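You operate a simulated robot arm through the tools that you are given. There is no shell and no other tool. Be economical: measure what you need, move in short steps, check, and stop when the job is done.

You are at the controls of a simulated robot arm. One attempt, no reset.

JOB
Tidy up at the squaring plate. At the end: the box tube with the orange stripe from the squaring plate is on the clamp plate; the angle bracket is on the clamp plate; the box tube with the purple stripe from the squaring plate is on the clamp plate; the short end with the blue dab from the squaring plate is in the upper tray of the slatted table; whatever was shut is shut again. Leave all else as you found it, and nothing knocked over (what rides in a drawer may roll over).
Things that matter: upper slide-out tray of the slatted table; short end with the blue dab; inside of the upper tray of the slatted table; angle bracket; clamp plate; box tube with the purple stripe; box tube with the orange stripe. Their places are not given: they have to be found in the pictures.

Only the result counts: the job must be done as asked and must still hold three seconds after the hand-in. Knocking over, shifting, dropping, spilling or breaking anything else fails it.

ROBOT AND FRAMES
A 7-joint arm with a two-finger parallel gripper, fixed in place. Base frame: the origin is at the foot of the arm, x ahead of it, y to its left, z up. Units: m, degrees, N and s.
With the tool pointing down near the work surface it reaches from about 0.24 to 0.68 m from the base axis. Its first joint turns from -66.0 to 66.0 degrees. Payload 2.4 kg.
The TCP is the grasp point between the finger pads, 0.03 m short of the fingertips. In the tool frame z runs along the fingers and y along their closing line. The gripper opens to 0.094 m. The fingers are 0.028 m wide and 0.01 m thick; the gripper's body (0.05 by 0.096 m) begins 0.055 m behind the TCP.
Orientation is that of the tool frame in the base frame, as a unit quaternion [w, x, y, z]. With the fingers straight down and closing along the base's y, the tool's x points along the base's -x, its y along +y and its z along -z.

CONTROLS
- The arm moves only by the tool apply_moves. Its argument "motion" is a list of rows, each a list of 3 entries, a list of its own where there are three numbers: the gripper command, from -1 (shut) to 1 (fully open), values between in proportion, then the shift along the tool's x, y, z in m, then the turn, a rotation vector about the tool's x, y, z in degrees. In form: [[claw, [dx, dy, dz], [rx, ry, rz]], ...]. A call has 1 to 20 rows; each row is the pose to reach, as a shift and turn from the pose commanded when the call began, along the tool's axes at that moment. A row lasts 0.2 s, in which the tool goes at most 0.05 m and 8.6 degrees; a call with a longer step from one row to the next is refused whole, and so is a gripper value outside its range. Where a pose cannot be reached the arm comes as near as it can. A force on the tool above 40 N (or 10 N above the force at the start of the call, whichever is more), or a blocked arm, ends the call early, and 0.2 s more pass. The fingers move at their own pace (about 0.153 m/s each) and stop on an object; they squeeze with about 31 N. The grip force told is the motor's: it shows also when the fingers shut on nothing. Time passes only in rows, and 0.2 s behind the last, so rows that repeat a pose let the fingers close. It gives the time, the measured TCP pose, the force on the tool (base axes), the opening and the grip force at its end, in the units of the frame above (readings bear some noise).
- Cameras (640 x 400 px; columns grow to the right, rows downward): "scene" is fixed at [0.0412, 0.4804, 1.4385]; the picture's right is [-0.70, -0.71, 0.00], its down [-0.45, 0.44, -0.78] and it looks along [0.55, -0.55, -0.63] (base axes); focal length 288 px, centre (320, 200). "wrist" rides on the gripper at [-0.037, 0, -0.058] in the tool frame; the picture's right is [0.00, -1.00, 0.00], its down [0.97, 0.00, -0.24] and it looks along [0.24, 0.00, 0.97] (tool axes); focal length 218 px, centre (320, 200).
- get_image(camera): a new picture of that camera. It takes no simulated time.
- locate(camera, pixels): for up to 12 pixels [column, row] of the newest picture of that camera ("zoom" is the newest enlarged one), the place [x, y, z] in the base frame of the surface seen there, good to about 0.002 m. It takes no simulated time.
- zoom(camera, box): a new picture of the part [left, top, right, bottom] of that camera's present view, enlarged. It takes no simulated time.
- finish_job(): hands the job in; it is judged then, once.

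Keep the steps short. Do not move on a guess: measure, check each grasp and each placing, and mend mistakes. In all there are 80 turns and 46 pictures (those below and enlarged ones count). Leave the gripper open and the arm clear of the work at the hand-in unless told otherwise, and finish with a single line.

The tools are called by a JSON object that holds its "fn" and its "kwargs". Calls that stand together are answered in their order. apply_moves: Moves the arm, as the interface text tells. Its arguments: {"type":"object","properties":{"motion":{"type":"array","items":{"type":"array"}}},"required":["motion"]} The other tools are called the same way: get_image (camera) takes a picture; locate (camera, pixels) gives the place of the surface under pixels of a picture; zoom (camera, box) takes an enlarged picture of a part of a camera's view; finish_job () hands the job in.

At the start:

```text
t: 0.0
position: [0.4111, 0.1509, 1.1686]
tcp_rot: [-0.001, -0.001, 1.0, -0.001]
wrist_force: [0.0, 0.6, -0.5]
grip_width: 0.094
grasp_force: 0.0
```

scene: 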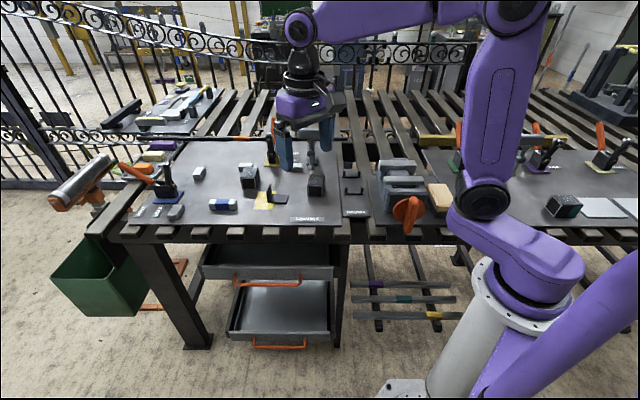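
wrist: 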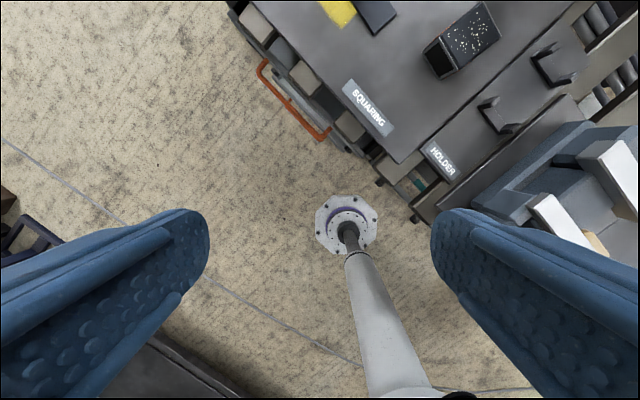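

I see the squaring plate in the scene's left centre. I'll enlarge it, and the plates on the right.

{"fn": "zoom", "kwargs": {"camera": "scene", "box": [110, 120, 350, 270]}}

{"fn": "zoom", "kwargs": {"camera": "scene", "box": [340, 110, 640, 260]}}

{"fn": "zoom", "kwargs": {"camera": "scene", "box": [180, 220, 360, 360]}}

```text
2.67 times, centred on (230, 195) of scene
```

zoom: 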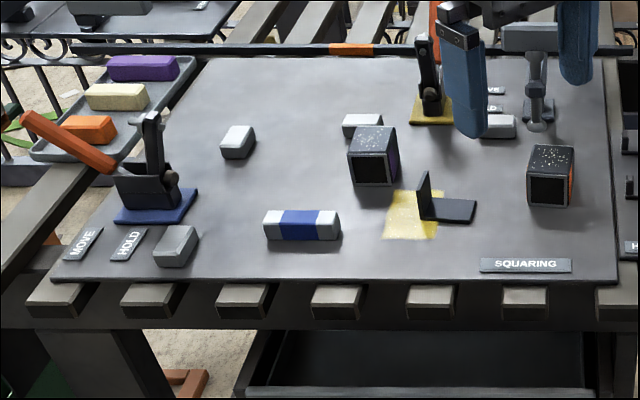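

```text
2.13 times, centred on (490, 185) of scene
```

zoom: 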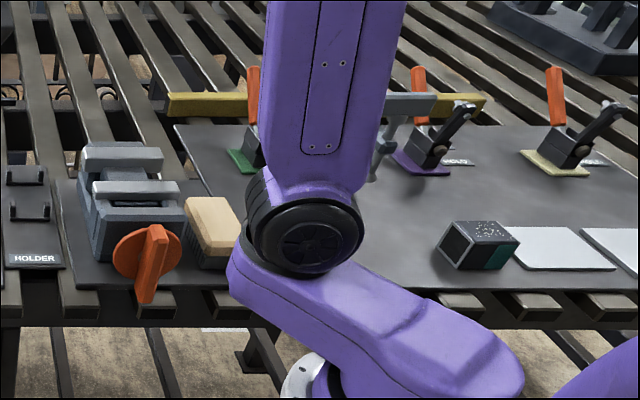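

```text
2.86 times, centred on (270, 290) of scene
```

zoom: 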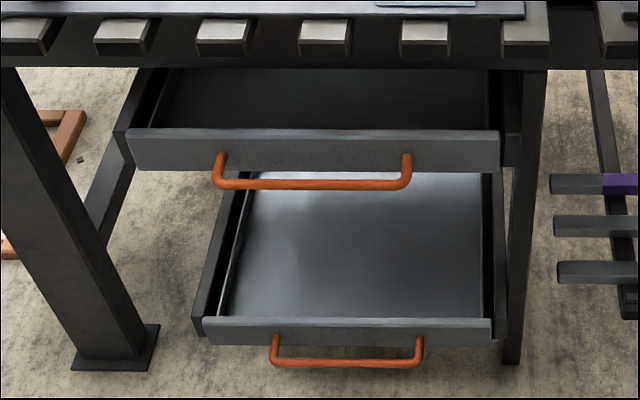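

The tray seems partly drawn out. I'll measure the drawer points in this enlargement, and objects in the scene picture.

{"fn": "locate", "kwargs": {"camera": "zoom", "pixels": [[315, 133], [315, 150], [315, 184], [140, 133], [492, 133], [320, 115], [320, 85], [345, 322], [345, 362], [345, 250], [320, 40], [220, 90]]}}

{"fn": "locate", "kwargs": {"camera": "scene", "pixels": [[250, 172], [317, 182], [275, 198], [282, 199], [222, 204], [176, 210], [199, 171], [244, 165], [297, 166], [340, 222], [130, 222], [185, 143]]}}

{"fn": "get_image", "kwargs": {"camera": "scene"}}

```text
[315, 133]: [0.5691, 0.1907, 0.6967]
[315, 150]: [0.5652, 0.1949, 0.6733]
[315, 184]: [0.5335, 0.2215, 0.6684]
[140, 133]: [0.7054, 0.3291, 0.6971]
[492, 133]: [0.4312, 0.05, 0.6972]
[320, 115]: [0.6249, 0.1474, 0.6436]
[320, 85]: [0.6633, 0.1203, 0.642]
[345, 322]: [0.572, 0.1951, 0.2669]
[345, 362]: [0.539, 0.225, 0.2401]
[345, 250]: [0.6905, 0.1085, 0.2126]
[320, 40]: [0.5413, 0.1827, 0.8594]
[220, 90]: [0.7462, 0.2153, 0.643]
```

```text
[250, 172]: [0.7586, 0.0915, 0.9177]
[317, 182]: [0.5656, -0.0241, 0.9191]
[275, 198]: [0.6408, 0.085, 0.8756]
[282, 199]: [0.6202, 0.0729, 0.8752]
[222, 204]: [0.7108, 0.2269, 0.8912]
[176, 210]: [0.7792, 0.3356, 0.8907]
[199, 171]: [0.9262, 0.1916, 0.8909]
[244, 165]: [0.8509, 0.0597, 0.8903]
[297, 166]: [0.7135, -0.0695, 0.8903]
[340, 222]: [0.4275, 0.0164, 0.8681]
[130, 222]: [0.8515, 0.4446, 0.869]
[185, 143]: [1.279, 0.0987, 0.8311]
```

```text
40 pictures are left
```

scene: 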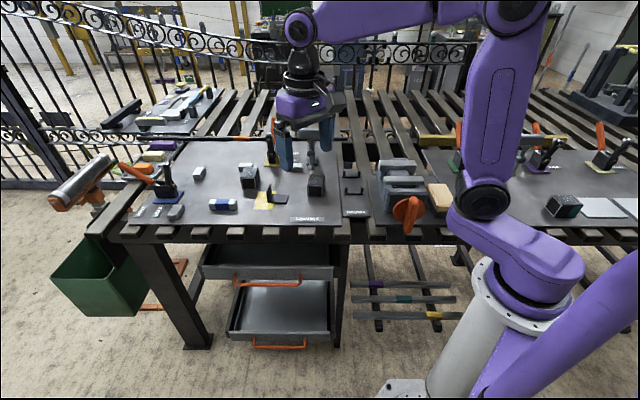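

The trays' fronts sit just behind the slat ends, so both are shut; the upper must be pulled out by its handle. Next I measure the right-hand plates and the squaring objects more exactly.

{"fn": "locate", "kwargs": {"camera": "scene", "pixels": [[545, 185], [562, 204], [600, 207], [632, 206], [625, 175], [590, 180], [535, 200], [440, 195], [405, 180], [430, 165], [352, 190], [545, 215]]}}

{"fn": "zoom", "kwargs": {"camera": "scene", "box": [190, 150, 350, 250]}}

```text
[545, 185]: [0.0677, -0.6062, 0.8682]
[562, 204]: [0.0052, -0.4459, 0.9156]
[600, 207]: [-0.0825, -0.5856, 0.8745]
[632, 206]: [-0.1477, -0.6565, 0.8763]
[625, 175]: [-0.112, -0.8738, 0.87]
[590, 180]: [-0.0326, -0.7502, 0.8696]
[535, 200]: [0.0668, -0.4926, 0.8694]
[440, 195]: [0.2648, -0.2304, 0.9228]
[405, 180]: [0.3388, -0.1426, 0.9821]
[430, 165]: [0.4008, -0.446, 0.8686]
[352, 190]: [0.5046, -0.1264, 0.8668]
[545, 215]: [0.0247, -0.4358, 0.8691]
```

```text
4.00 times, centred on (270, 200) of scene
```

zoom: 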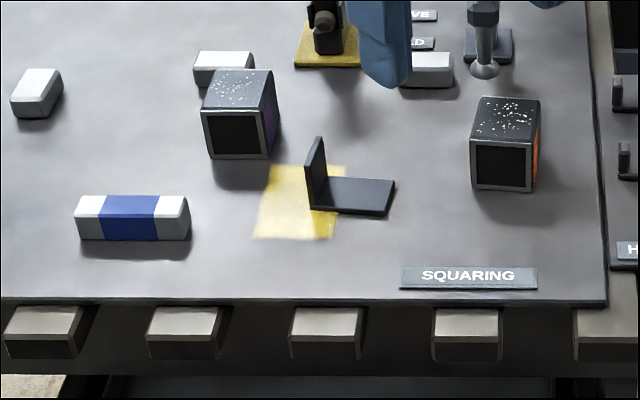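

The clamp plate should be the right-hand one, mostly hidden by the arm. I swing there at the present height (above everything) to look with the wrist camera.

{"fn": "apply_moves", "kwargs": {"motion": [[1, [0.012, -0.045, 0], [0, 0, 0]], [1, [0.023, -0.09, 0], [0, 0, 0]], [1, [0.035, -0.135, 0], [0, 0, 0]], [1, [0.046, -0.18, 0], [0, 0, 0]], [1, [0.058, -0.225, 0], [0, 0, 0]], [1, [0.069, -0.27, 0], [0, 0, 0]], [1, [0.081, -0.315, 0], [0, 0, 0]], [1, [0.092, -0.36, 0], [0, 0, 0]], [1, [0.104, -0.405, 0], [0, 0, 0]], [1, [0.115, -0.45, 0], [0, 0, 0]], [1, [0.125, -0.48, 0], [0, 0, 0]], [1, [0.131, -0.51, 0], [0, 0, 0]]]}}

{"fn": "get_image", "kwargs": {"camera": "wrist"}}

{"fn": "get_image", "kwargs": {"camera": "scene"}}

```text
t: 2.6
position: [0.284, -0.3603, 1.1687]
tcp_rot: [0.0, -0.001, 1.0, -0.001]
wrist_force: [0.2, -0.8, -0.1]
grip_width: 0.0939
grasp_force: 0.1
```

```text
38 pictures are left
```

wrist: 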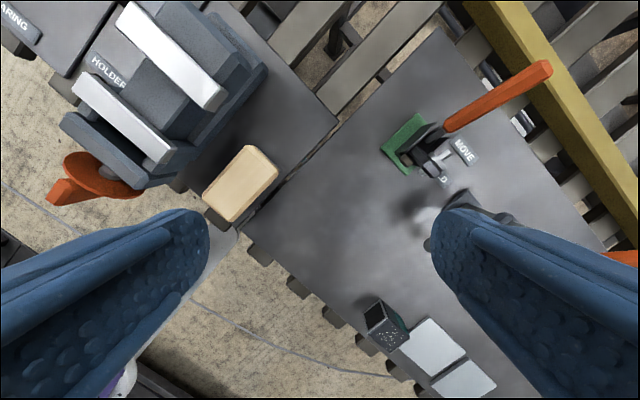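

```text
37 pictures are left
```

scene: 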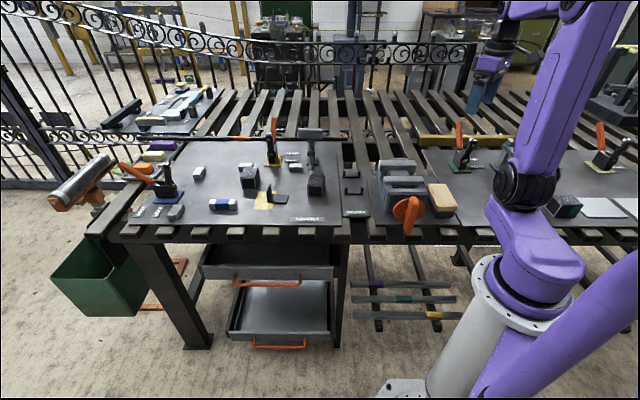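

The plate right of the vise is now visible. I measure its free area and look a little farther toward its front edge for a label.

{"fn": "locate", "kwargs": {"camera": "wrist", "pixels": [[330, 160], [280, 230], [330, 230], [370, 200], [400, 165], [430, 245], [385, 320], [360, 270], [265, 200], [440, 40], [360, 330], [240, 185]]}}

{"fn": "zoom", "kwargs": {"camera": "scene", "box": [400, 110, 640, 260]}}

{"fn": "apply_moves", "kwargs": {"motion": [[1, [0.04, 0, 0], [0, 0, 0]], [1, [0.08, 0, 0], [0, 0, 0]], [1, [0.1, -0.02, 0], [0, 0, 0]]]}}

{"fn": "get_image", "kwargs": {"camera": "wrist"}}

```text
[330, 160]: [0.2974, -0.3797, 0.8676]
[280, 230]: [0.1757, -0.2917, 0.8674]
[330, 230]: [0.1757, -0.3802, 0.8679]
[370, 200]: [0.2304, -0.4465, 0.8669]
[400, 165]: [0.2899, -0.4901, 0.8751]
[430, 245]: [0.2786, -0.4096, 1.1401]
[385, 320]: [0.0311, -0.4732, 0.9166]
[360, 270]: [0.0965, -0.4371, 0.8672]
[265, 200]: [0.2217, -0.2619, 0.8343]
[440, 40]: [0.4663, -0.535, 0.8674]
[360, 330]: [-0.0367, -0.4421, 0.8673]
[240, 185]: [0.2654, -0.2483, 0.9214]
```

```text
2.67 times, centred on (520, 185) of scene
```

zoom: 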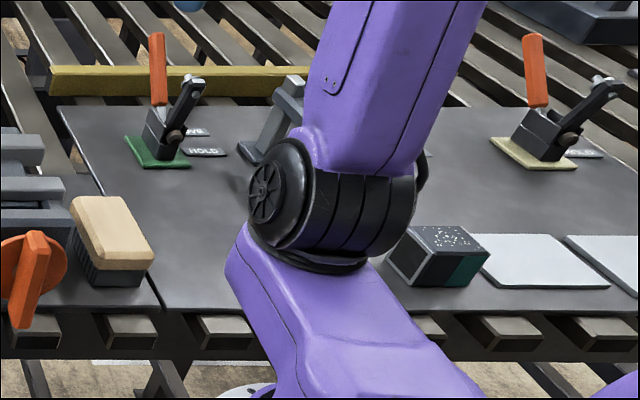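

```text
t: 3.4
position: [0.1823, -0.3786, 1.1702]
tcp_rot: [0.001, 0.001, 1.0, 0.0]
wrist_force: [0.6, 0.3, 0.1]
grip_width: 0.0938
grasp_force: 0.0
```

```text
35 pictures are left
```

wrist: 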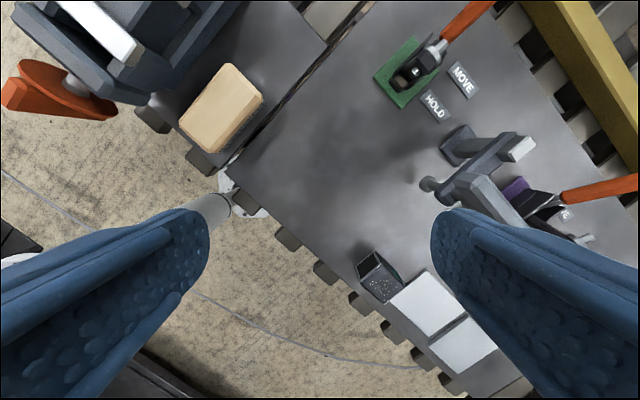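

This plate carries four toggle clamps and fixtures, so it is the clamp plate. I measure its free space from this picture.

{"fn": "locate", "kwargs": {"camera": "wrist", "pixels": [[428, 184], [455, 145], [402, 88], [385, 105], [300, 150], [350, 180], [330, 70], [235, 165], [360, 255], [345, 240], [300, 215], [400, 200]]}}

```text
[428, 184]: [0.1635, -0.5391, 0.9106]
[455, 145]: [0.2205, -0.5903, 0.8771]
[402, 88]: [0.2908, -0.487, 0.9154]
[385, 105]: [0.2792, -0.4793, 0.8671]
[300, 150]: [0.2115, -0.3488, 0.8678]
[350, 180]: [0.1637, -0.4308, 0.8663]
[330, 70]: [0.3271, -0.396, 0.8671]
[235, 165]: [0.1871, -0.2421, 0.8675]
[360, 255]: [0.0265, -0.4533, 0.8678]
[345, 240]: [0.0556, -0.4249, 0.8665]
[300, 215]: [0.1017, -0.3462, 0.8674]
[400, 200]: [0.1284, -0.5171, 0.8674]
```

Free space exists along the plate's left edge (about (0.2…0.33, -0.35…-0.45)). Now I go above the squaring plate to measure the tubes and bracket.

{"fn": "apply_moves", "kwargs": {"motion": [[1, [-0.03, 0.034, 0], [0, 0, 0]], [1, [-0.06, 0.068, 0], [0, 0, 0]], [1, [-0.09, 0.1, 0], [0, 0, 0]], [1, [-0.12, 0.134, 0], [0, 0, 0]], [1, [-0.15, 0.168, 0], [0, 0, 0]], [1, [-0.18, 0.2, 0], [0, 0, 0]], [1, [-0.21, 0.234, 0], [0, 0, 0]], [1, [-0.24, 0.268, 0], [0, 0, 0]], [1, [-0.27, 0.3, 0], [0, 0, 0]], [1, [-0.3, 0.334, 0], [0, 0, 0]], [1, [-0.33, 0.368, 0], [0, 0, 0]], [1, [-0.36, 0.4, 0], [0, 0, 0]], [1, [-0.39, 0.43, 0], [0, 0, 0]], [1, [-0.4, 0.44, 0], [0, 0, 0]]]}}

{"fn": "get_image", "kwargs": {"camera": "wrist"}}

```text
t: 6.4
position: [0.5781, 0.0613, 1.1697]
tcp_rot: [0.0, 0.0, 1.0, -0.001]
wrist_force: [0.3, -0.1, -0.4]
grip_width: 0.0941
grasp_force: 0.0
```

```text
34 pictures are left
```

wrist: 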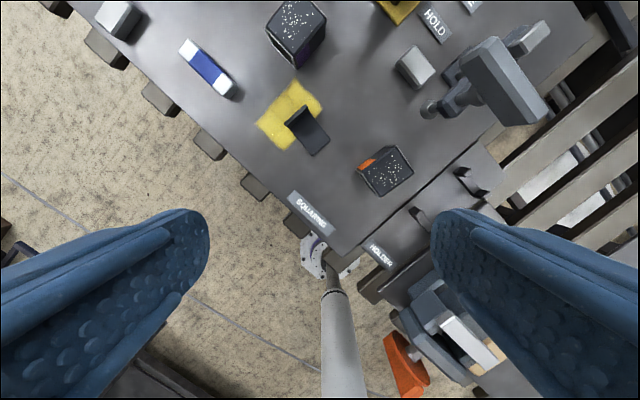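

I see the orange tube at (386,170), bracket at (307,130), purple tube at (296,30), blue-banded piece at (207,68). I enlarge that region and measure corners.

{"fn": "zoom", "kwargs": {"camera": "wrist", "box": [160, 0, 480, 200]}}

```text
2.00 times, centred on (320, 100) of wrist
```

zoom: 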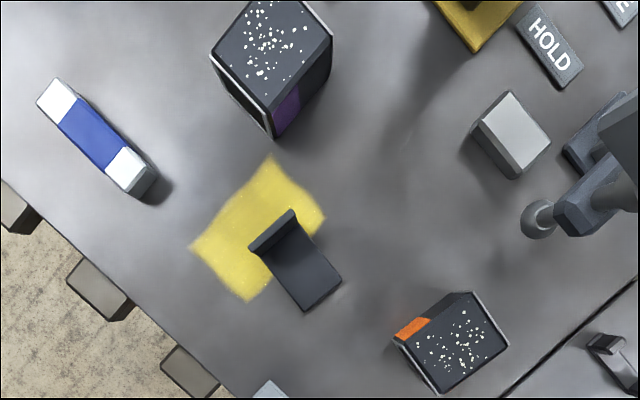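

{"fn": "locate", "kwargs": {"camera": "zoom", "pixels": [[396, 340], [440, 391], [506, 346], [470, 293], [212, 58], [270, 110], [331, 36], [292, 214], [250, 248], [338, 284], [304, 310], [270, 262]]}}

{"fn": "locate", "kwargs": {"camera": "zoom", "pixels": [[58, 80], [38, 102], [128, 192], [150, 170], [98, 140], [455, 340], [270, 50], [300, 270], [285, 225], [262, 240], [425, 325], [156, 180]]}}

```text
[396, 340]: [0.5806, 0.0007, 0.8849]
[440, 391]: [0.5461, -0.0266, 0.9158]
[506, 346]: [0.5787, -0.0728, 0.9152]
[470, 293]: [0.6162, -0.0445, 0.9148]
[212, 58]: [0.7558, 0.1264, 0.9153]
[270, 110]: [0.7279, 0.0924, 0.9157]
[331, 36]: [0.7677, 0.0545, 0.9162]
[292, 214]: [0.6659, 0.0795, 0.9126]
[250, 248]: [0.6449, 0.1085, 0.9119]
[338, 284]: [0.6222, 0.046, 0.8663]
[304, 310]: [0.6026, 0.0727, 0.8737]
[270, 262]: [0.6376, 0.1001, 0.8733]
```

```text
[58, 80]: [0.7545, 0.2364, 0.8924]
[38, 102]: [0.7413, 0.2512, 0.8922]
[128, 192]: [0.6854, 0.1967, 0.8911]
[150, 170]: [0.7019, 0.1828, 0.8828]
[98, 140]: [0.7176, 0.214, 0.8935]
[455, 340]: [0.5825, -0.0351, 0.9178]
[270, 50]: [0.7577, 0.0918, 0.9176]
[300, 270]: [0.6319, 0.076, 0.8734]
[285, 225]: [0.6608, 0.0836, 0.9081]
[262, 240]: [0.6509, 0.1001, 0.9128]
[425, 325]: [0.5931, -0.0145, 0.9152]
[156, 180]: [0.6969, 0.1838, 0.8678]
```

Orange tube: 0.047 × 0.056, centre (0.581,-0.036), width along 36°. Bracket's upright leg at (0.655,0.094). Check how tall and near the grey fixture next to the orange tube is.

{"fn": "locate", "kwargs": {"camera": "wrist", "pixels": [[505, 80], [470, 50], [530, 120], [540, 35], [430, 108], [455, 95], [475, 180], [420, 215], [400, 5], [415, 68]]}}

```text
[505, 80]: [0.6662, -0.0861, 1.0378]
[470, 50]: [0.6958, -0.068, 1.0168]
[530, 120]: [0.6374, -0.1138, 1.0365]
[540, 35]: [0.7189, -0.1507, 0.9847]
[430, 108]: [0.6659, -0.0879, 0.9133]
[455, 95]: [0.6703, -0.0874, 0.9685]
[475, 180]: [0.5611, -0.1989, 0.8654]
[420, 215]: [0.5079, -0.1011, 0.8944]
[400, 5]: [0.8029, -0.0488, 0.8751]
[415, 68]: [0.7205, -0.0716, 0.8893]
```

The fixture's nearest top is about 0.096 m from the tube centre, leaving room. I turn the tool 54° and come above the orange tube.

{"fn": "apply_moves", "kwargs": {"motion": [[1, [0, -0.02, 0], [0, 0, 8]], [1, [0, -0.04, 0], [0, 0, 16]], [1, [0, -0.06, 0], [0, 0, 24]], [1, [0, -0.08, 0.02], [0, 0, 32]], [1, [0.001, -0.092, 0.06], [0, 0, 40]], [1, [0.001, -0.092, 0.1], [0, 0, 48]], [1, [0.001, -0.092, 0.14], [0, 0, 54]], [1, [0.001, -0.092, 0.18], [0, 0, 54]]]}}

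{"fn": "get_image", "kwargs": {"camera": "wrist"}}

{"fn": "get_image", "kwargs": {"camera": "scene"}}

```text
t: 8.2
position: [0.5795, -0.0321, 0.9901]
tcp_rot: [0.0, 0.455, 0.891, 0.0]
wrist_force: [-0.5, -0.8, -0.5]
grip_width: 0.094
grasp_force: 0.1
```

```text
32 pictures are left
```

wrist: 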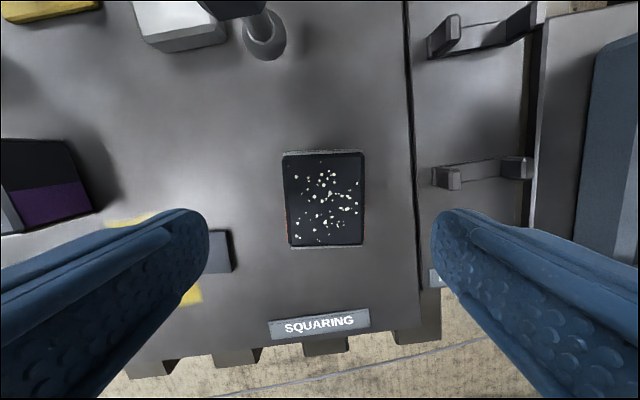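

```text
31 pictures are left
```

scene: 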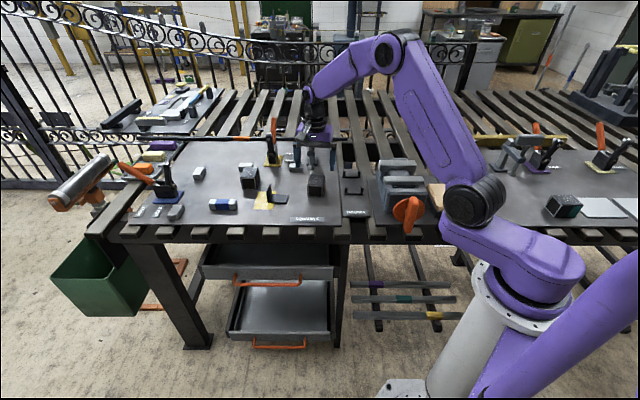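

Aligned over the tube (tube centre at column 324). The bracket lies 0.08 m along the closing line, clear of the finger. Descend to z 0.903 and close.

{"fn": "apply_moves", "kwargs": {"motion": [[1, [0, 0, 0.03], [0, 0, 0]], [1, [0, 0, 0.06], [0, 0, 0]], [1, [0, 0, 0.08], [0, 0, 0]], [1, [0, 0, 0.087], [0, 0, 0]], [-1, [0, 0, 0.087], [0, 0, 0]], [-1, [0, 0, 0.087], [0, 0, 0]], [-1, [0, 0, 0.087], [0, 0, 0]], [-1, [0, 0, 0.087], [0, 0, 0]]]}}

```text
t: 10.0
position: [0.5801, -0.0308, 0.9018]
tcp_rot: [0.0, 0.454, 0.891, -0.001]
wrist_force: [0.4, -0.3, 0.4]
grip_width: 0.054
grasp_force: 31.6
```

It holds something 0.054 wide with full force. Lift and check.

{"fn": "apply_moves", "kwargs": {"motion": [[-1, [0, 0, -0.02], [0, 0, 0]], [-1, [0, 0, -0.06], [0, 0, 0]], [-1, [0, 0, -0.1], [0, 0, 0]], [-1, [0, 0, -0.15], [0, 0, 0]], [-1, [0, 0, -0.2], [0, 0, 0]]]}}

{"fn": "get_image", "kwargs": {"camera": "wrist"}}

```text
t: 11.2
position: [0.5797, -0.0316, 1.1004]
tcp_rot: [0.001, 0.454, 0.891, 0.0]
wrist_force: [0.0, 0.1, 0.3]
grip_width: 0.0
grasp_force: 31.1
```

```text
30 pictures are left
```

wrist: 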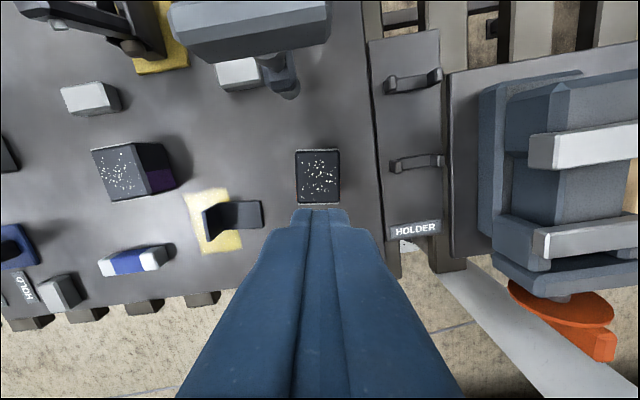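

The gripper shut on nothing; the tube stayed. I measure where the tube is now.

{"fn": "locate", "kwargs": {"camera": "wrist", "pixels": [[298, 154], [338, 154], [338, 200], [299, 200], [318, 177]]}}

{"fn": "zoom", "kwargs": {"camera": "wrist", "box": [240, 120, 400, 220]}}

```text
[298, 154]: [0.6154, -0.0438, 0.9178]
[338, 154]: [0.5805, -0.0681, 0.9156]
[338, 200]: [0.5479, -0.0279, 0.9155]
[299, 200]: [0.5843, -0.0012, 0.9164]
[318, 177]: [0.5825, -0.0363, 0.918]
```

```text
4.00 times, centred on (320, 170) of wrist
```

zoom: 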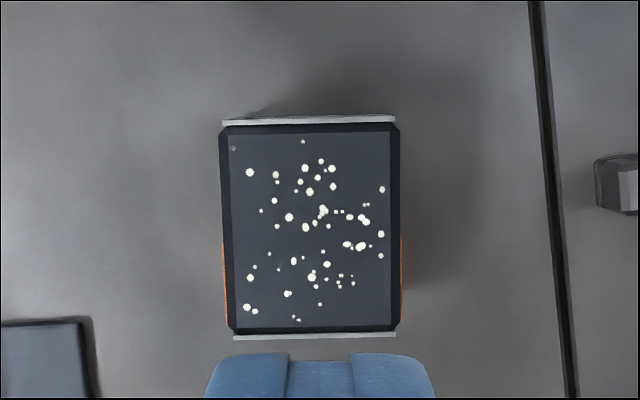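

The tube hasn't shifted and its pose is confirmed; my pads straddled the stripe's edge. I'll regrip 13 mm farther back (bare sides), slightly lower, and lift slowly while watching the force.

{"fn": "apply_moves", "kwargs": {"motion": [[1, [-0.013, 0, 0], [0, 0, 0]], [1, [-0.013, 0, 0.04], [0, 0, 0]], [1, [-0.013, 0, 0.08], [0, 0, 0]], [1, [-0.013, 0, 0.12], [0, 0, 0]], [1, [-0.013, 0, 0.16], [0, 0, 0]], [1, [-0.013, 0, 0.185], [0, 0, 0]], [1, [-0.013, 0, 0.199], [0, 0, 0]], [1, [-0.013, 0, 0.199], [0, 0, 0]], [-1, [-0.013, 0, 0.199], [0, 0, 0]], [-1, [-0.013, 0, 0.199], [0, 0, 0]], [-1, [-0.013, 0, 0.199], [0, 0, 0]], [-1, [-0.013, 0, 0.199], [0, 0, 0]], [-1, [-0.013, 0, 0.199], [0, 0, 0]]]}}

{"fn": "apply_moves", "kwargs": {"motion": [[-1, [0, 0, -0.002], [0, 0, 0]], [-1, [0, 0, -0.005], [0, 0, 0]], [-1, [0, 0, -0.01], [0, 0, 0]], [-1, [0, 0, -0.015], [0, 0, 0]]]}}

{"fn": "get_image", "kwargs": {"camera": "wrist"}}

```text
t: 14.0
position: [0.5881, -0.0411, 0.903]
tcp_rot: [0.0, 0.454, 0.891, 0.0]
wrist_force: [0.4, 0.2, 0.2]
grip_width: 0.0541
grasp_force: 30.9
```

```text
t: 15.0
position: [0.5875, -0.0409, 0.9189]
tcp_rot: [0.0, 0.454, 0.891, 0.0]
wrist_force: [0.4, 0.2, -3.0]
grip_width: 0.0542
grasp_force: 30.8
```

```text
28 pictures are left
```

wrist: 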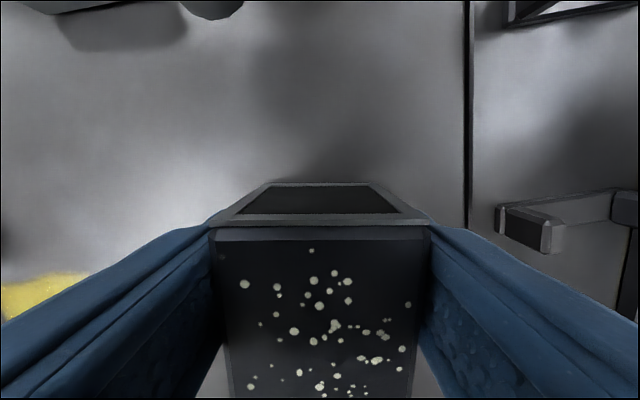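

It holds (about 3 N) but the tube has tipped: I see its rear end, so the front droops. It's slippery, so I'll set it down, regrip at its centre, and then move gently.

{"fn": "apply_moves", "kwargs": {"motion": [[-1, [0, 0, 0.006], [0, 0, 0]], [-1, [0, 0, 0.012], [0, 0, 0]], [-1, [0, 0, 0.016], [0, 0, 0]], [0.4, [0, 0, 0.016], [0, 0, 0]], [0.4, [0, 0, 0.016], [0, 0, 0]], [0.4, [0.009, 0, 0.016], [0, 0, 0]], [0.4, [0.009, 0, 0.016], [0, 0, 0]], [-1, [0.009, 0, 0.016], [0, 0, 0]], [-1, [0.009, 0, 0.016], [0, 0, 0]], [-1, [0.009, 0, 0.016], [0, 0, 0]], [-1, [0.009, 0, 0.016], [0, 0, 0]]]}}

{"fn": "apply_moves", "kwargs": {"motion": [[-1, [0, 0, -0.002], [0, 0, 0]], [-1, [0, 0, -0.005], [0, 0, 0]], [-1, [0, 0, -0.01], [0, 0, 0]], [-1, [0, 0, -0.015], [0, 0, 0]]]}}

{"fn": "get_image", "kwargs": {"camera": "wrist"}}

```text
t: 17.4
position: [0.5809, -0.0349, 0.9019]
tcp_rot: [0.0, 0.454, 0.891, 0.0]
wrist_force: [1.0, -0.1, 0.4]
grip_width: 0.0542
grasp_force: 30.8
```

```text
t: 18.4
position: [0.5819, -0.036, 0.9163]
tcp_rot: [0.0, 0.453, 0.892, 0.0]
wrist_force: [1.1, -0.3, -3.4]
grip_width: 0.0541
grasp_force: 31.2
```

```text
27 pictures are left
```

wrist: 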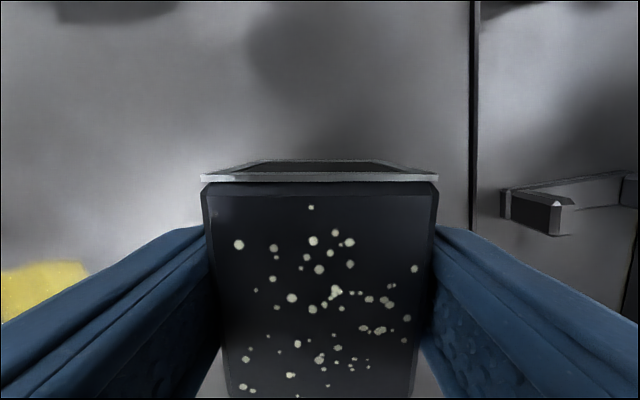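

Level this time, with about 3.4 N carried. Lift slowly to clear the vise (top 0.98).

{"fn": "apply_moves", "kwargs": {"motion": [[-1, [0, 0, -0.01], [0, 0, 0]], [-1, [0, 0, -0.025], [0, 0, 0]], [-1, [0, 0, -0.043], [0, 0, 0]], [-1, [0, 0, -0.063], [0, 0, 0]], [-1, [0, 0, -0.083], [0, 0, 0]], [-1, [0, 0, -0.103], [0, 0, 0]], [-1, [0, 0, -0.123], [0, 0, 0]], [-1, [0, 0, -0.143], [0, 0, 0]], [-1, [0, 0, -0.16], [0, 0, 0]], [-1, [0, 0, -0.172], [0, 0, 0]], [-1, [0, 0, -0.18], [0, 0, 0]]]}}

{"fn": "get_image", "kwargs": {"camera": "wrist"}}

```text
t: 20.8
position: [0.5803, -0.0362, 1.0951]
tcp_rot: [-0.001, 0.454, 0.891, 0.0]
wrist_force: [0.0, 0.5, -2.5]
grip_width: 0.0541
grasp_force: 30.8
```

```text
26 pictures are left
```

wrist: 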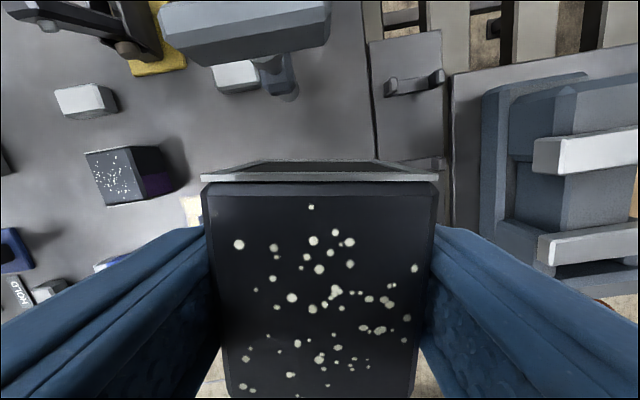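

The tube rides unchanged in the fingers. Carry it gently over to above (0.259,-0.402).

{"fn": "apply_moves", "kwargs": {"motion": [[-1, [-0.003, -0.012, 0], [0, 0, 0]], [-1, [-0.008, -0.034, 0], [0, 0, -1]], [-1, [-0.014, -0.06, 0], [0, 0, -2]], [-1, [-0.02, -0.088, 0], [0, 0, -2.5]], [-1, [-0.026, -0.116, 0], [0, 0, -3]], [-1, [-0.032, -0.144, 0], [0, 0, -3.5]], [-1, [-0.039, -0.172, 0], [0, 0, -4]], [-1, [-0.045, -0.2, 0], [0, 0, -4.5]], [-1, [-0.051, -0.228, 0], [0, 0, -5]], [-1, [-0.057, -0.256, 0], [0, 0, -5.5]], [-1, [-0.064, -0.284, 0], [0, 0, -6]], [-1, [-0.07, -0.312, 0], [0, 0, -6.5]], [-1, [-0.076, -0.34, 0], [0, 0, -7]], [-1, [-0.083, -0.368, 0], [0, 0, -7.5]], [-1, [-0.089, -0.396, 0], [0, 0, -8]], [-1, [-0.095, -0.422, 0], [0, 0, -8.5]], [-1, [-0.1, -0.444, 0], [0, 0, -9]], [-1, [-0.104, -0.462, 0], [0, 0, -9]], [-1, [-0.106, -0.472, 0], [0, 0, -9]], [-1, [-0.107, -0.476, 0], [0, 0, -9]]]}}

{"fn": "get_image", "kwargs": {"camera": "wrist"}}

{"fn": "get_image", "kwargs": {"camera": "scene"}}

```text
t: 25.0
position: [0.2591, -0.4011, 1.0954]
tcp_rot: [0.0, 0.383, 0.924, 0.0]
wrist_force: [0.2, 0.1, -2.1]
grip_width: 0.0542
grasp_force: 31.3
```

```text
25 pictures are left
```

wrist: 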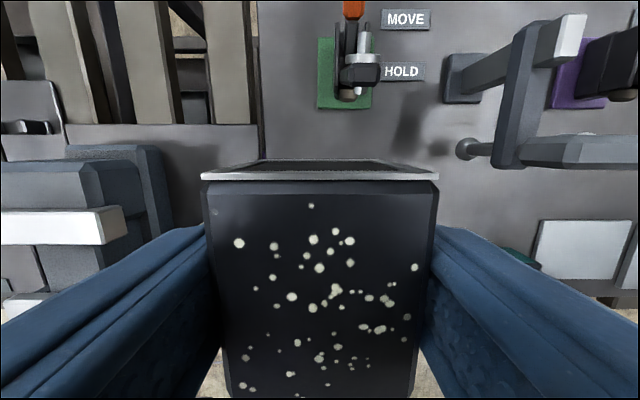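

```text
24 pictures are left
```

scene: 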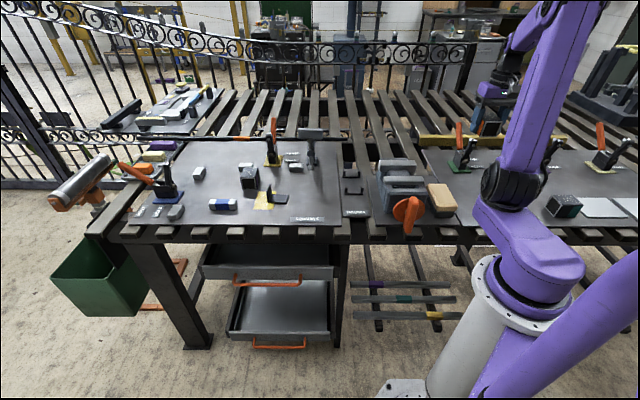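

Clamp's green base begins about 0.08 m behind the tool, so I shift 15 mm toward the front for safety and lower slowly.

{"fn": "apply_moves", "kwargs": {"motion": [[-1, [0.01, 0, 0.01], [0, 0, 0]], [-1, [0.015, 0, 0.03], [0, 0, 0]], [-1, [0.015, 0, 0.055], [0, 0, 0]], [-1, [0.015, 0, 0.08], [0, 0, 0]], [-1, [0.015, 0, 0.105], [0, 0, 0]], [-1, [0.015, 0, 0.13], [0, 0, 0]], [-1, [0.015, 0, 0.15], [0, 0, 0]], [-1, [0.015, 0, 0.165], [0, 0, 0]], [-1, [0.015, 0, 0.177], [0, 0, 0]], [-1, [0.015, 0, 0.185], [0, 0, 0]], [-1, [0.015, 0, 0.189], [0, 0, 0]], [-1, [0.015, 0, 0.192], [0, 0, 0]], [-1, [0.015, 0, 0.192], [0, 0, 0]]]}}

```text
t: 27.8
position: [0.2491, -0.3901, 0.9055]
tcp_rot: [0.001, 0.383, 0.924, -0.001]
wrist_force: [0.9, 0.9, -2.5]
grip_width: 0.0541
grasp_force: 31.1
```

Still carrying its weight at 0.9055; lower 3 mm more, then release and rise.

{"fn": "apply_moves", "kwargs": {"motion": [[-1, [0, 0, 0.001], [0, 0, 0]], [-1, [0, 0, 0.002], [0, 0, 0]], [-1, [0, 0, 0.003], [0, 0, 0]], [-1, [0, 0, 0.003], [0, 0, 0]]]}}

```text
t: 28.8
position: [0.2499, -0.3898, 0.9019]
tcp_rot: [0.0, 0.382, 0.924, 0.0]
wrist_force: [-0.3, 0.0, -2.3]
grip_width: 0.0544
grasp_force: 31.3
```

{"fn": "apply_moves", "kwargs": {"motion": [[-1, [0, 0, 0.001], [0, 0, 0]], [-1, [0, 0, 0.002], [0, 0, 0]], [-1, [0, 0, 0.002], [0, 0, 0]]]}}

```text
t: 29.6
position: [0.249, -0.3907, 0.9011]
tcp_rot: [0.001, 0.382, 0.924, -0.001]
wrist_force: [-0.2, 5.7, 25.2]
grip_width: 0.054
grasp_force: 30.9
```

Now it's seated (force up). Ease up 1 mm, open part-way, then rise.

{"fn": "apply_moves", "kwargs": {"motion": [[-1, [0, 0, -0.001], [0, 0, 0]], [0.4, [0, 0, -0.001], [0, 0, 0]], [0.4, [0, 0, -0.001], [0, 0, 0]], [0.4, [0, 0, -0.002], [0, 0, 0]], [0.4, [0, 0, -0.02], [0, 0, 0]], [0.4, [0, 0, -0.05], [0, 0, 0]], [0.4, [0, 0, -0.1], [0, 0, 0]], [0.4, [0, 0, -0.15], [0, 0, 0]], [0.4, [0, 0, -0.19], [0, 0, 0]]]}}

{"fn": "get_image", "kwargs": {"camera": "wrist"}}

```text
t: 31.6
position: [0.249, -0.3888, 1.093]
tcp_rot: [0.0, 0.383, 0.924, 0.001]
wrist_force: [0.6, -0.2, 0.1]
grip_width: 0.0656
grasp_force: 0.0
```

```text
23 pictures are left
```

wrist: 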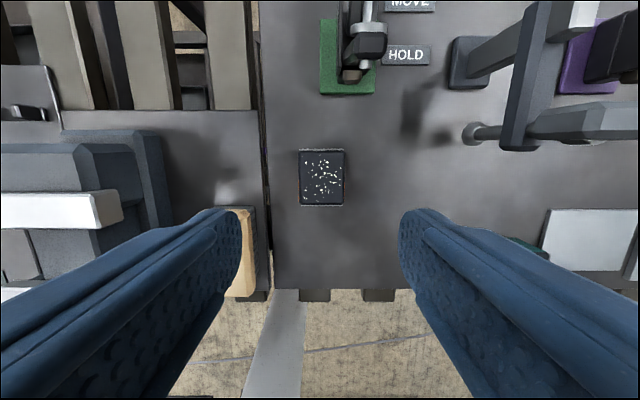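

Orange tube stands flat on the clamp plate. I measure it and candidate spots for the next two.

{"fn": "locate", "kwargs": {"camera": "wrist", "pixels": [[322, 178], [320, 250], [390, 185], [420, 150], [345, 90], [277, 285], [264, 180], [370, 285], [290, 120]]}}

```text
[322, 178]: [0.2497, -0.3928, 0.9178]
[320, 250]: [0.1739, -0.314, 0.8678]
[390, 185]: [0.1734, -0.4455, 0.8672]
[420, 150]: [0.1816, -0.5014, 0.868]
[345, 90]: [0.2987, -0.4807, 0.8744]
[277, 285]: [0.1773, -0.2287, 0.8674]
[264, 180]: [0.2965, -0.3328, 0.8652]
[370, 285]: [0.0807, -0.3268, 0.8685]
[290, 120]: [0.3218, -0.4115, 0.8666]
```

Bracket goes to about (0.2235,-0.444), purple to (0.170,-0.335). Now I go above the bracket's upright leg (0.6535, 0.092).

{"fn": "apply_moves", "kwargs": {"motion": [[0, [0.004, 0.045, 0], [0, 0, 0]], [0, [0.008, 0.093, 0], [0, 0, 1]], [0, [0.012, 0.14, 0], [0, 0, 2]], [0, [0.016, 0.188, 0], [0, 0, 3]], [0, [0.02, 0.235, 0], [0, 0, 4]], [0, [0.024, 0.283, 0], [0, 0, 5]], [0, [0.028, 0.33, 0], [0, 0, 6]], [0, [0.032, 0.378, 0], [0, 0, 7]], [0, [0.036, 0.425, 0], [0, 0, 7.5]], [0, [0.04, 0.473, 0], [0, 0, 7.5]], [0, [0.044, 0.52, 0], [0, 0, 7.5]], [0, [0.048, 0.565, 0], [0, 0, 7.5]], [0, [0.052, 0.605, 0], [0, 0, 7.5]], [0, [0.054, 0.626, 0.02], [0, 0, 7.5]], [0, [0.054, 0.626, 0.06], [0, 0, 7.5]], [0, [0.054, 0.626, 0.1], [0, 0, 7.5]]]}}

{"fn": "get_image", "kwargs": {"camera": "wrist"}}

```text
t: 35.0
position: [0.6537, 0.0908, 0.9884]
tcp_rot: [-0.001, 0.443, 0.897, 0.0]
wrist_force: [0.2, -1.1, -0.5]
grip_width: 0.0471
grasp_force: 0.0
```

```text
22 pictures are left
```

wrist: 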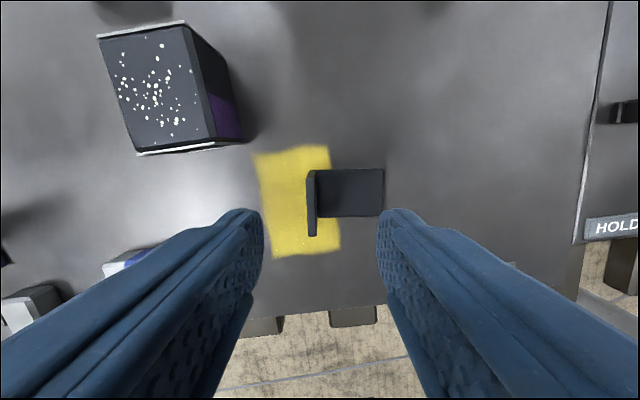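

{"fn": "locate", "kwargs": {"camera": "wrist", "pixels": [[311, 175], [312, 205], [312, 232], [318, 235], [309, 180], [340, 190], [380, 190]]}}

```text
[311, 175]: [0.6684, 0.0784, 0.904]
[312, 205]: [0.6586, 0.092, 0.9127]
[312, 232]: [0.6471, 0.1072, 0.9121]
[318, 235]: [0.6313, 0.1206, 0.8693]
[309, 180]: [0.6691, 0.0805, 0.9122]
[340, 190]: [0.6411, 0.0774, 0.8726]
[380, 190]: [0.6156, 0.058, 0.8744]
```

Leg centre is (0.658,0.094): shift 5 mm along tool y and descend to z 0.908, then close.

{"fn": "apply_moves", "kwargs": {"motion": [[0, [0, 0.005, 0.02], [0, 0, -1]], [0, [0, 0.005, 0.045], [0, 0, -1]], [0, [0, 0.005, 0.065], [0, 0, -1]], [0, [0, 0.005, 0.077], [0, 0, -1]], [0, [0, 0.005, 0.0805], [0, 0, -1]], [0, [0, 0.005, 0.0805], [0, 0, -1]], [-1, [0, 0.005, 0.0805], [0, 0, -1]], [-1, [0, 0.005, 0.0805], [0, 0, -1]], [-1, [0, 0.005, 0.0805], [0, 0, -1]], [-1, [0, 0.005, 0.0805], [0, 0, -1]]]}}

{"fn": "apply_moves", "kwargs": {"motion": [[-1, [0, 0, -0.004], [0, 0, 0]], [-1, [0, 0, -0.012], [0, 0, 0]], [-1, [0, 0, -0.025], [0, 0, 0]], [-1, [0, 0, -0.045], [0, 0, 0]], [-1, [0, 0, -0.065], [0, 0, 0]], [-1, [0, 0, -0.09], [0, 0, 0]], [-1, [0, 0, -0.115], [0, 0, 0]], [-1, [0, 0, -0.14], [0, 0, 0]], [-1, [0, 0, -0.16], [0, 0, 0]], [-1, [0, 0, -0.175], [0, 0, 0]], [-1, [0, 0, -0.185], [0, 0, 0]]]}}

{"fn": "get_image", "kwargs": {"camera": "wrist"}}

```text
t: 37.2
position: [0.6576, 0.0925, 0.9099]
tcp_rot: [-0.001, 0.435, 0.901, 0.0]
wrist_force: [-0.3, 0.5, -0.3]
grip_width: 0.0104
grasp_force: 31.6
```

```text
t: 39.6
position: [0.6579, 0.0927, 1.0948]
tcp_rot: [0.0, 0.434, 0.901, -0.001]
wrist_force: [1.3, -0.4, -1.7]
grip_width: 0.0101
grasp_force: 31.2
```

```text
21 pictures are left
```

wrist: 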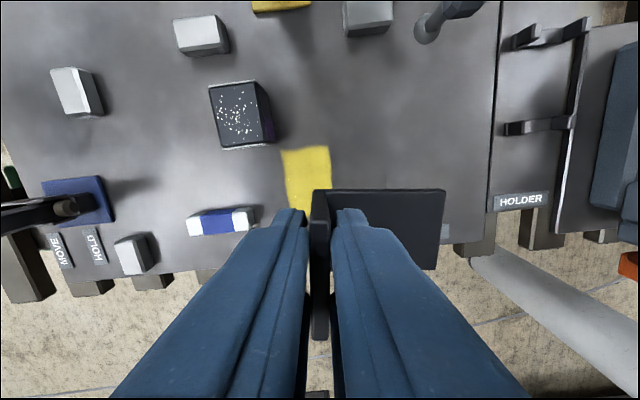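

Bracket is held firmly (column 320). Carry it to above (0.2235,-0.444).

{"fn": "apply_moves", "kwargs": {"motion": [[-1, [-0.003, -0.015, 0], [0, 0, 0]], [-1, [-0.009, -0.041, 0], [0, 0, 0]], [-1, [-0.017, -0.077, 0], [0, 0, 0]], [-1, [-0.025, -0.115, 0], [0, 0, -1]], [-1, [-0.034, -0.154, 0], [0, 0, -1.5]], [-1, [-0.042, -0.193, 0], [0, 0, -2]], [-1, [-0.051, -0.232, 0], [0, 0, -2.5]], [-1, [-0.06, -0.271, 0], [0, 0, -3]], [-1, [-0.068, -0.31, 0], [0, 0, -3.5]], [-1, [-0.077, -0.349, 0], [0, 0, -4]], [-1, [-0.085, -0.388, 0], [0, 0, -4.5]], [-1, [-0.094, -0.427, 0], [0, 0, -5]], [-1, [-0.103, -0.466, 0], [0, 0, -5.5]], [-1, [-0.111, -0.505, 0], [0, 0, -6]], [-1, [-0.12, -0.544, 0], [0, 0, -6.4]], [-1, [-0.128, -0.583, 0], [0, 0, -6.4]], [-1, [-0.136, -0.62, 0], [0, 0, -6.4]], [-1, [-0.143, -0.65, 0], [0, 0, -6.4]], [-1, [-0.147, -0.667, 0], [0, 0, -6.4]], [-1, [-0.1484, -0.6743, 0], [0, 0, -6.4]]]}}

{"fn": "get_image", "kwargs": {"camera": "wrist"}}

```text
t: 43.8
position: [0.2229, -0.4418, 1.0954]
tcp_rot: [-0.001, 0.383, 0.924, -0.001]
wrist_force: [0.5, 0.2, -2.2]
grip_width: 0.01
grasp_force: 31.2
```

```text
20 pictures are left
```

wrist: 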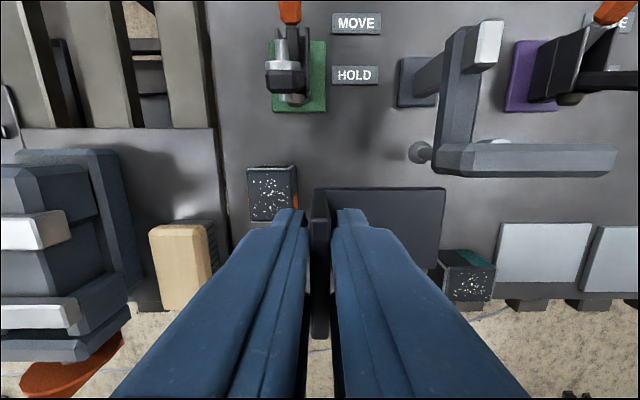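

{"fn": "locate", "kwargs": {"camera": "wrist", "pixels": [[412, 150], [445, 165], [438, 120], [480, 50], [290, 85], [275, 75], [295, 180], [292, 205], [450, 255], [315, 110]]}}

```text
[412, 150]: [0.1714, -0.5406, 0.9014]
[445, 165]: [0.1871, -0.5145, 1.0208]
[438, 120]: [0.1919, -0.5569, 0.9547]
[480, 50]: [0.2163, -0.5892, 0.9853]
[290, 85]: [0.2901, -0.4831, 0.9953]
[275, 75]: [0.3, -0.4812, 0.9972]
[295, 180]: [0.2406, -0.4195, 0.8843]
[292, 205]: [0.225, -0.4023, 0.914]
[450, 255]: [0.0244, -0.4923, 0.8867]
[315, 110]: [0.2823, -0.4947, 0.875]
```

Clearances: clamp knob 0.076 m behind, fixture arm 0.077 m to the side, orange tube edge 0.028 m. I'll shift 10 mm to the front and lower.

{"fn": "apply_moves", "kwargs": {"motion": [[-1, [0.005, 0, 0.015], [0, 0, 0]], [-1, [0.01, 0, 0.04], [0, 0, 0]], [-1, [0.01, 0, 0.07], [0, 0, 0]], [-1, [0.01, 0, 0.1], [0, 0, 0]], [-1, [0.01, 0, 0.13], [0, 0, 0]], [-1, [0.01, 0, 0.155], [0, 0, 0]], [-1, [0.01, 0, 0.17], [0, 0, 0]], [-1, [0.01, 0, 0.178], [0, 0, 0]], [-1, [0.01, 0, 0.182], [0, 0, 0]], [-1, [0.01, 0, 0.184], [0, 0, 0]], [-1, [0.01, 0, 0.185], [0, 0, 0]]]}}

{"fn": "apply_moves", "kwargs": {"motion": [[-1, [0, 0, 0.001], [0, 0, 0]], [-1, [0, 0, 0.0015], [0, 0, 0]], [-1, [0, 0, 0.0015], [0, 0, 0]]]}}

```text
t: 46.2
position: [0.2151, -0.4358, 0.9096]
tcp_rot: [0.0, 0.384, 0.923, -0.001]
wrist_force: [0.5, 0.4, 1.0]
grip_width: 0.0098
grasp_force: 31.5
```

```text
t: 47.0
position: [0.2146, -0.4353, 0.9082]
tcp_rot: [0.001, 0.382, 0.924, 0.0]
wrist_force: [4.6, 6.9, 26.8]
grip_width: 0.0104
grasp_force: 30.6
```

Seated. Ease up, open a little, rise.

{"fn": "apply_moves", "kwargs": {"motion": [[-1, [0, 0, -0.0015], [0, 0, 0]], [-0.5, [0, 0, -0.0015], [0, 0, 0]], [-0.5, [0, 0, -0.0015], [0, 0, 0]], [-0.5, [0, 0, -0.005], [0, 0, 0]], [-0.5, [0, 0, -0.02], [0, 0, 0]], [-0.5, [0, 0, -0.05], [0, 0, 0]], [-0.5, [0, 0, -0.09], [0, 0, 0]], [-0.5, [0, 0, -0.13], [0, 0, 0]], [-0.5, [0, 0, -0.17], [0, 0, 0]], [-0.5, [0, 0, -0.19], [0, 0, 0]]]}}

{"fn": "get_image", "kwargs": {"camera": "wrist"}}

```text
t: 49.2
position: [0.2139, -0.438, 1.0971]
tcp_rot: [0.001, 0.384, 0.923, 0.0]
wrist_force: [-1.0, -0.4, -0.4]
grip_width: 0.0233
grasp_force: 0.0
```

```text
19 pictures are left
```

wrist: 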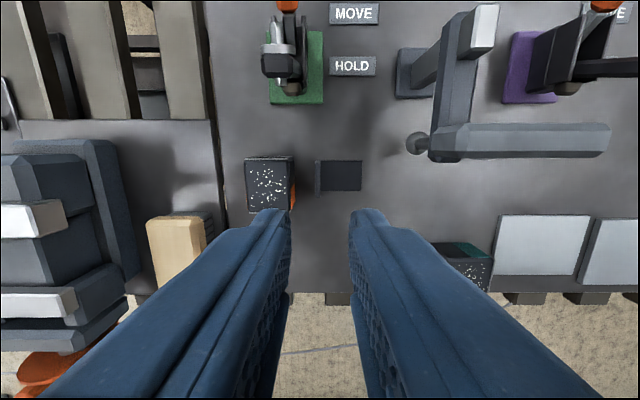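

Bracket stands correctly on the clamp plate. Now toward the purple tube, which at radius 0.767 needs a tilted tool. First go to (0.60,0.10) vertical.

{"fn": "apply_moves", "kwargs": {"motion": [[0, [0.005, 0.03, 0], [0, 0, 0]], [0, [0.012, 0.075, 0], [0, 0, 0]], [0, [0.02, 0.12, 0], [0, 0, 0]], [0, [0.027, 0.165, 0], [0, 0, 0]], [0, [0.034, 0.21, 0], [0, 0, 0]], [0, [0.042, 0.255, 0], [0, 0, -1]], [0, [0.049, 0.3, 0], [0, 0, -2]], [1, [0.056, 0.345, 0], [0, 0, -3]], [1, [0.064, 0.39, 0], [0, 0, -3]], [1, [0.071, 0.435, 0], [0, 0, -3]], [1, [0.079, 0.48, 0], [0, 0, -3]], [1, [0.086, 0.525, 0], [0, 0, -3]], [1, [0.093, 0.57, 0], [0, 0, -3]], [1, [0.1, 0.61, 0], [0, 0, -3]], [1, [0.105, 0.64, 0], [0, 0, -3]], [1, [0.107, 0.653, 0], [0, 0, -3]]]}}

```text
t: 52.6
position: [0.6029, 0.1017, 1.0976]
tcp_rot: [-0.001, 0.359, 0.933, 0.001]
wrist_force: [0.3, -0.9, 0.6]
grip_width: 0.094
grasp_force: 0.0
```

Now tilt 40° about the closing line while moving to the stand-off at (0.69,0.155,1.03).

{"fn": "apply_moves", "kwargs": {"motion": [[1, [-0.005, 0.016, 0], [0, -7, 0]], [1, [-0.01, 0.033, 0], [0, -14, 0]], [1, [-0.015, 0.049, 0.01], [0, -21, 0]], [1, [-0.02, 0.065, 0.03], [0, -28, 0]], [1, [-0.025, 0.081, 0.05], [0, -35, 0]], [1, [-0.029, 0.0976, 0.068], [0, -40, 0]], [1, [-0.029, 0.0976, 0.068], [0, -40, 0]]]}}

{"fn": "get_image", "kwargs": {"camera": "wrist"}}

```text
t: 54.2
position: [0.689, 0.1561, 1.0309]
tcp_rot: [0.32, 0.338, 0.877, -0.123]
wrist_force: [-0.1, -0.6, 0.5]
grip_width: 0.0941
grasp_force: 0.1
```

```text
18 pictures are left
```

wrist: 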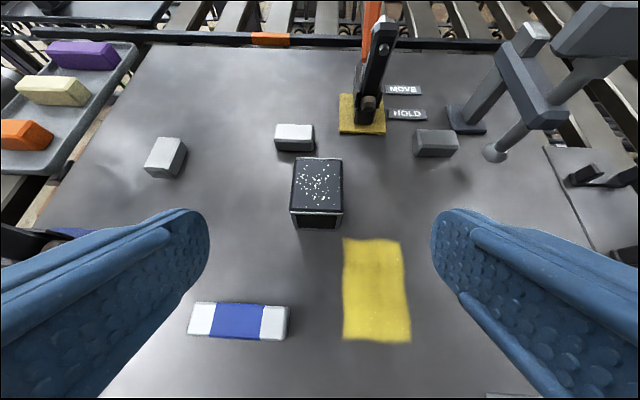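

The pose was reached and the tube is square to the fingers. Measure its corners.

{"fn": "locate", "kwargs": {"camera": "wrist", "pixels": [[294, 159], [340, 159], [342, 209], [291, 209], [317, 185], [295, 150], [340, 228], [296, 227], [310, 135], [240, 320]]}}

```text
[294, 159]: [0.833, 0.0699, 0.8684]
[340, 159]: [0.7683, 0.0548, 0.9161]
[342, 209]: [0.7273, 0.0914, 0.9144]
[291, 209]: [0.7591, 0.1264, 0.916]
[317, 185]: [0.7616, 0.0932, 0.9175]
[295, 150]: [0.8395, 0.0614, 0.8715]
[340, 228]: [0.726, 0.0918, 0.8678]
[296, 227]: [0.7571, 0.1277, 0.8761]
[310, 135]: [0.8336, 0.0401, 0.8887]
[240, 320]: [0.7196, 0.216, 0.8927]
```

Centre (0.7637,0.0906). Approach along the tool axis by 0.161 m and close.

{"fn": "apply_moves", "kwargs": {"motion": [[1, [0.001, 0.001, 0.03], [0, 0, 0]], [1, [0.002, 0.001, 0.065], [0, 0, 0]], [1, [0.004, 0.001, 0.1], [0, 0, 0]], [1, [0.005, 0.001, 0.13], [0, 0, 0]], [1, [0.0056, 0.0013, 0.15], [0, 0, 0]], [1, [0.0056, 0.0013, 0.161], [0, 0, 0]], [1, [0.0056, 0.0013, 0.161], [0, 0, 0]]]}}

```text
t: 55.8
position: [0.7632, 0.0894, 0.9022]
tcp_rot: [0.319, 0.338, 0.877, -0.123]
wrist_force: [-0.4, 0.0, 0.2]
grip_width: 0.0942
grasp_force: 0.0
```

Reached exactly. Close, then lift 15 mm straight up slowly.

{"fn": "apply_moves", "kwargs": {"motion": [[-1, [0, 0, 0], [0, 0, 0]], [-1, [0, 0, 0], [0, 0, 0]], [-1, [0, 0, 0], [0, 0, 0]], [-1, [0, 0, 0], [0, 0, 0]], [-1, [0, 0, 0], [0, 0, 0]], [-1, [-0.0013, 0, -0.0015], [0, 0, 0]], [-1, [-0.0032, 0, -0.0038], [0, 0, 0]], [-1, [-0.0064, 0, -0.0077], [0, 0, 0]], [-1, [-0.01, 0, -0.0115], [0, 0, 0]]]}}

{"fn": "get_image", "kwargs": {"camera": "wrist"}}

```text
t: 57.8
position: [0.7618, 0.0877, 0.9191]
tcp_rot: [0.32, 0.337, 0.877, -0.122]
wrist_force: [-0.3, -0.2, -2.6]
grip_width: 0.0543
grasp_force: 30.6
```

```text
17 pictures are left
```

wrist: 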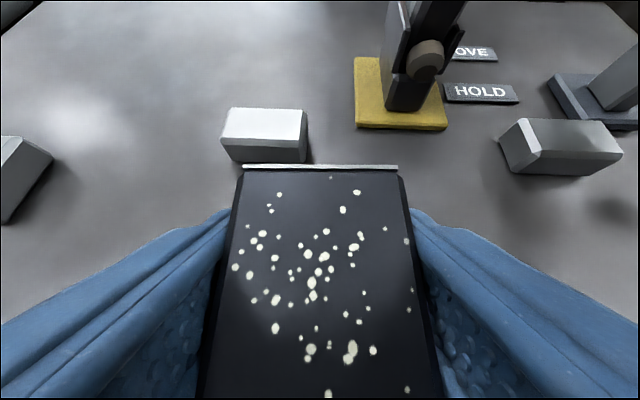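

Held level. I carry it low to a free nearer spot (0.64,0.05) on the same plate, set it down and will regrip it vertically.

{"fn": "apply_moves", "kwargs": {"motion": [[-1, [0.004, -0.008, -0.003], [0, 0, 0]], [-1, [0.01, -0.022, -0.008], [0, 0, 0]], [-1, [0.018, -0.038, -0.015], [0, 0, 0]], [-1, [0.026, -0.056, -0.022], [0, 0, 0]], [-1, [0.034, -0.074, -0.029], [0, 0, 0]], [-1, [0.041, -0.09, -0.034], [0, 0, 0]], [-1, [0.047, -0.103, -0.039], [0, 0, 0]], [-1, [0.05, -0.1095, -0.042], [0, 0, 0]], [-1, [0.0545, -0.1095, -0.037], [0, 0, 0]], [-1, [0.058, -0.1095, -0.033], [0, 0, 0]], [-1, [0.0593, -0.1095, -0.031], [0, 0, 0]], [-1, [0.0593, -0.1095, -0.031], [0, 0, 0]]]}}

```text
t: 60.4
position: [0.6419, 0.0503, 0.9042]
tcp_rot: [0.32, 0.337, 0.877, -0.123]
wrist_force: [-0.4, -0.9, -2.0]
grip_width: 0.0541
grasp_force: 31.3
```

Not yet touching; lower 1 mm at a time.

{"fn": "apply_moves", "kwargs": {"motion": [[-1, [0.0006, 0, 0.0008], [0, 0, 0]], [-1, [0.0013, 0, 0.0015], [0, 0, 0]], [-1, [0.0016, 0, 0.0019], [0, 0, 0]]]}}

```text
t: 61.2
position: [0.6429, 0.0509, 0.903]
tcp_rot: [0.321, 0.337, 0.877, -0.122]
wrist_force: [-3.6, 0.5, 18.4]
grip_width: 0.0542
grasp_force: 31.1
```

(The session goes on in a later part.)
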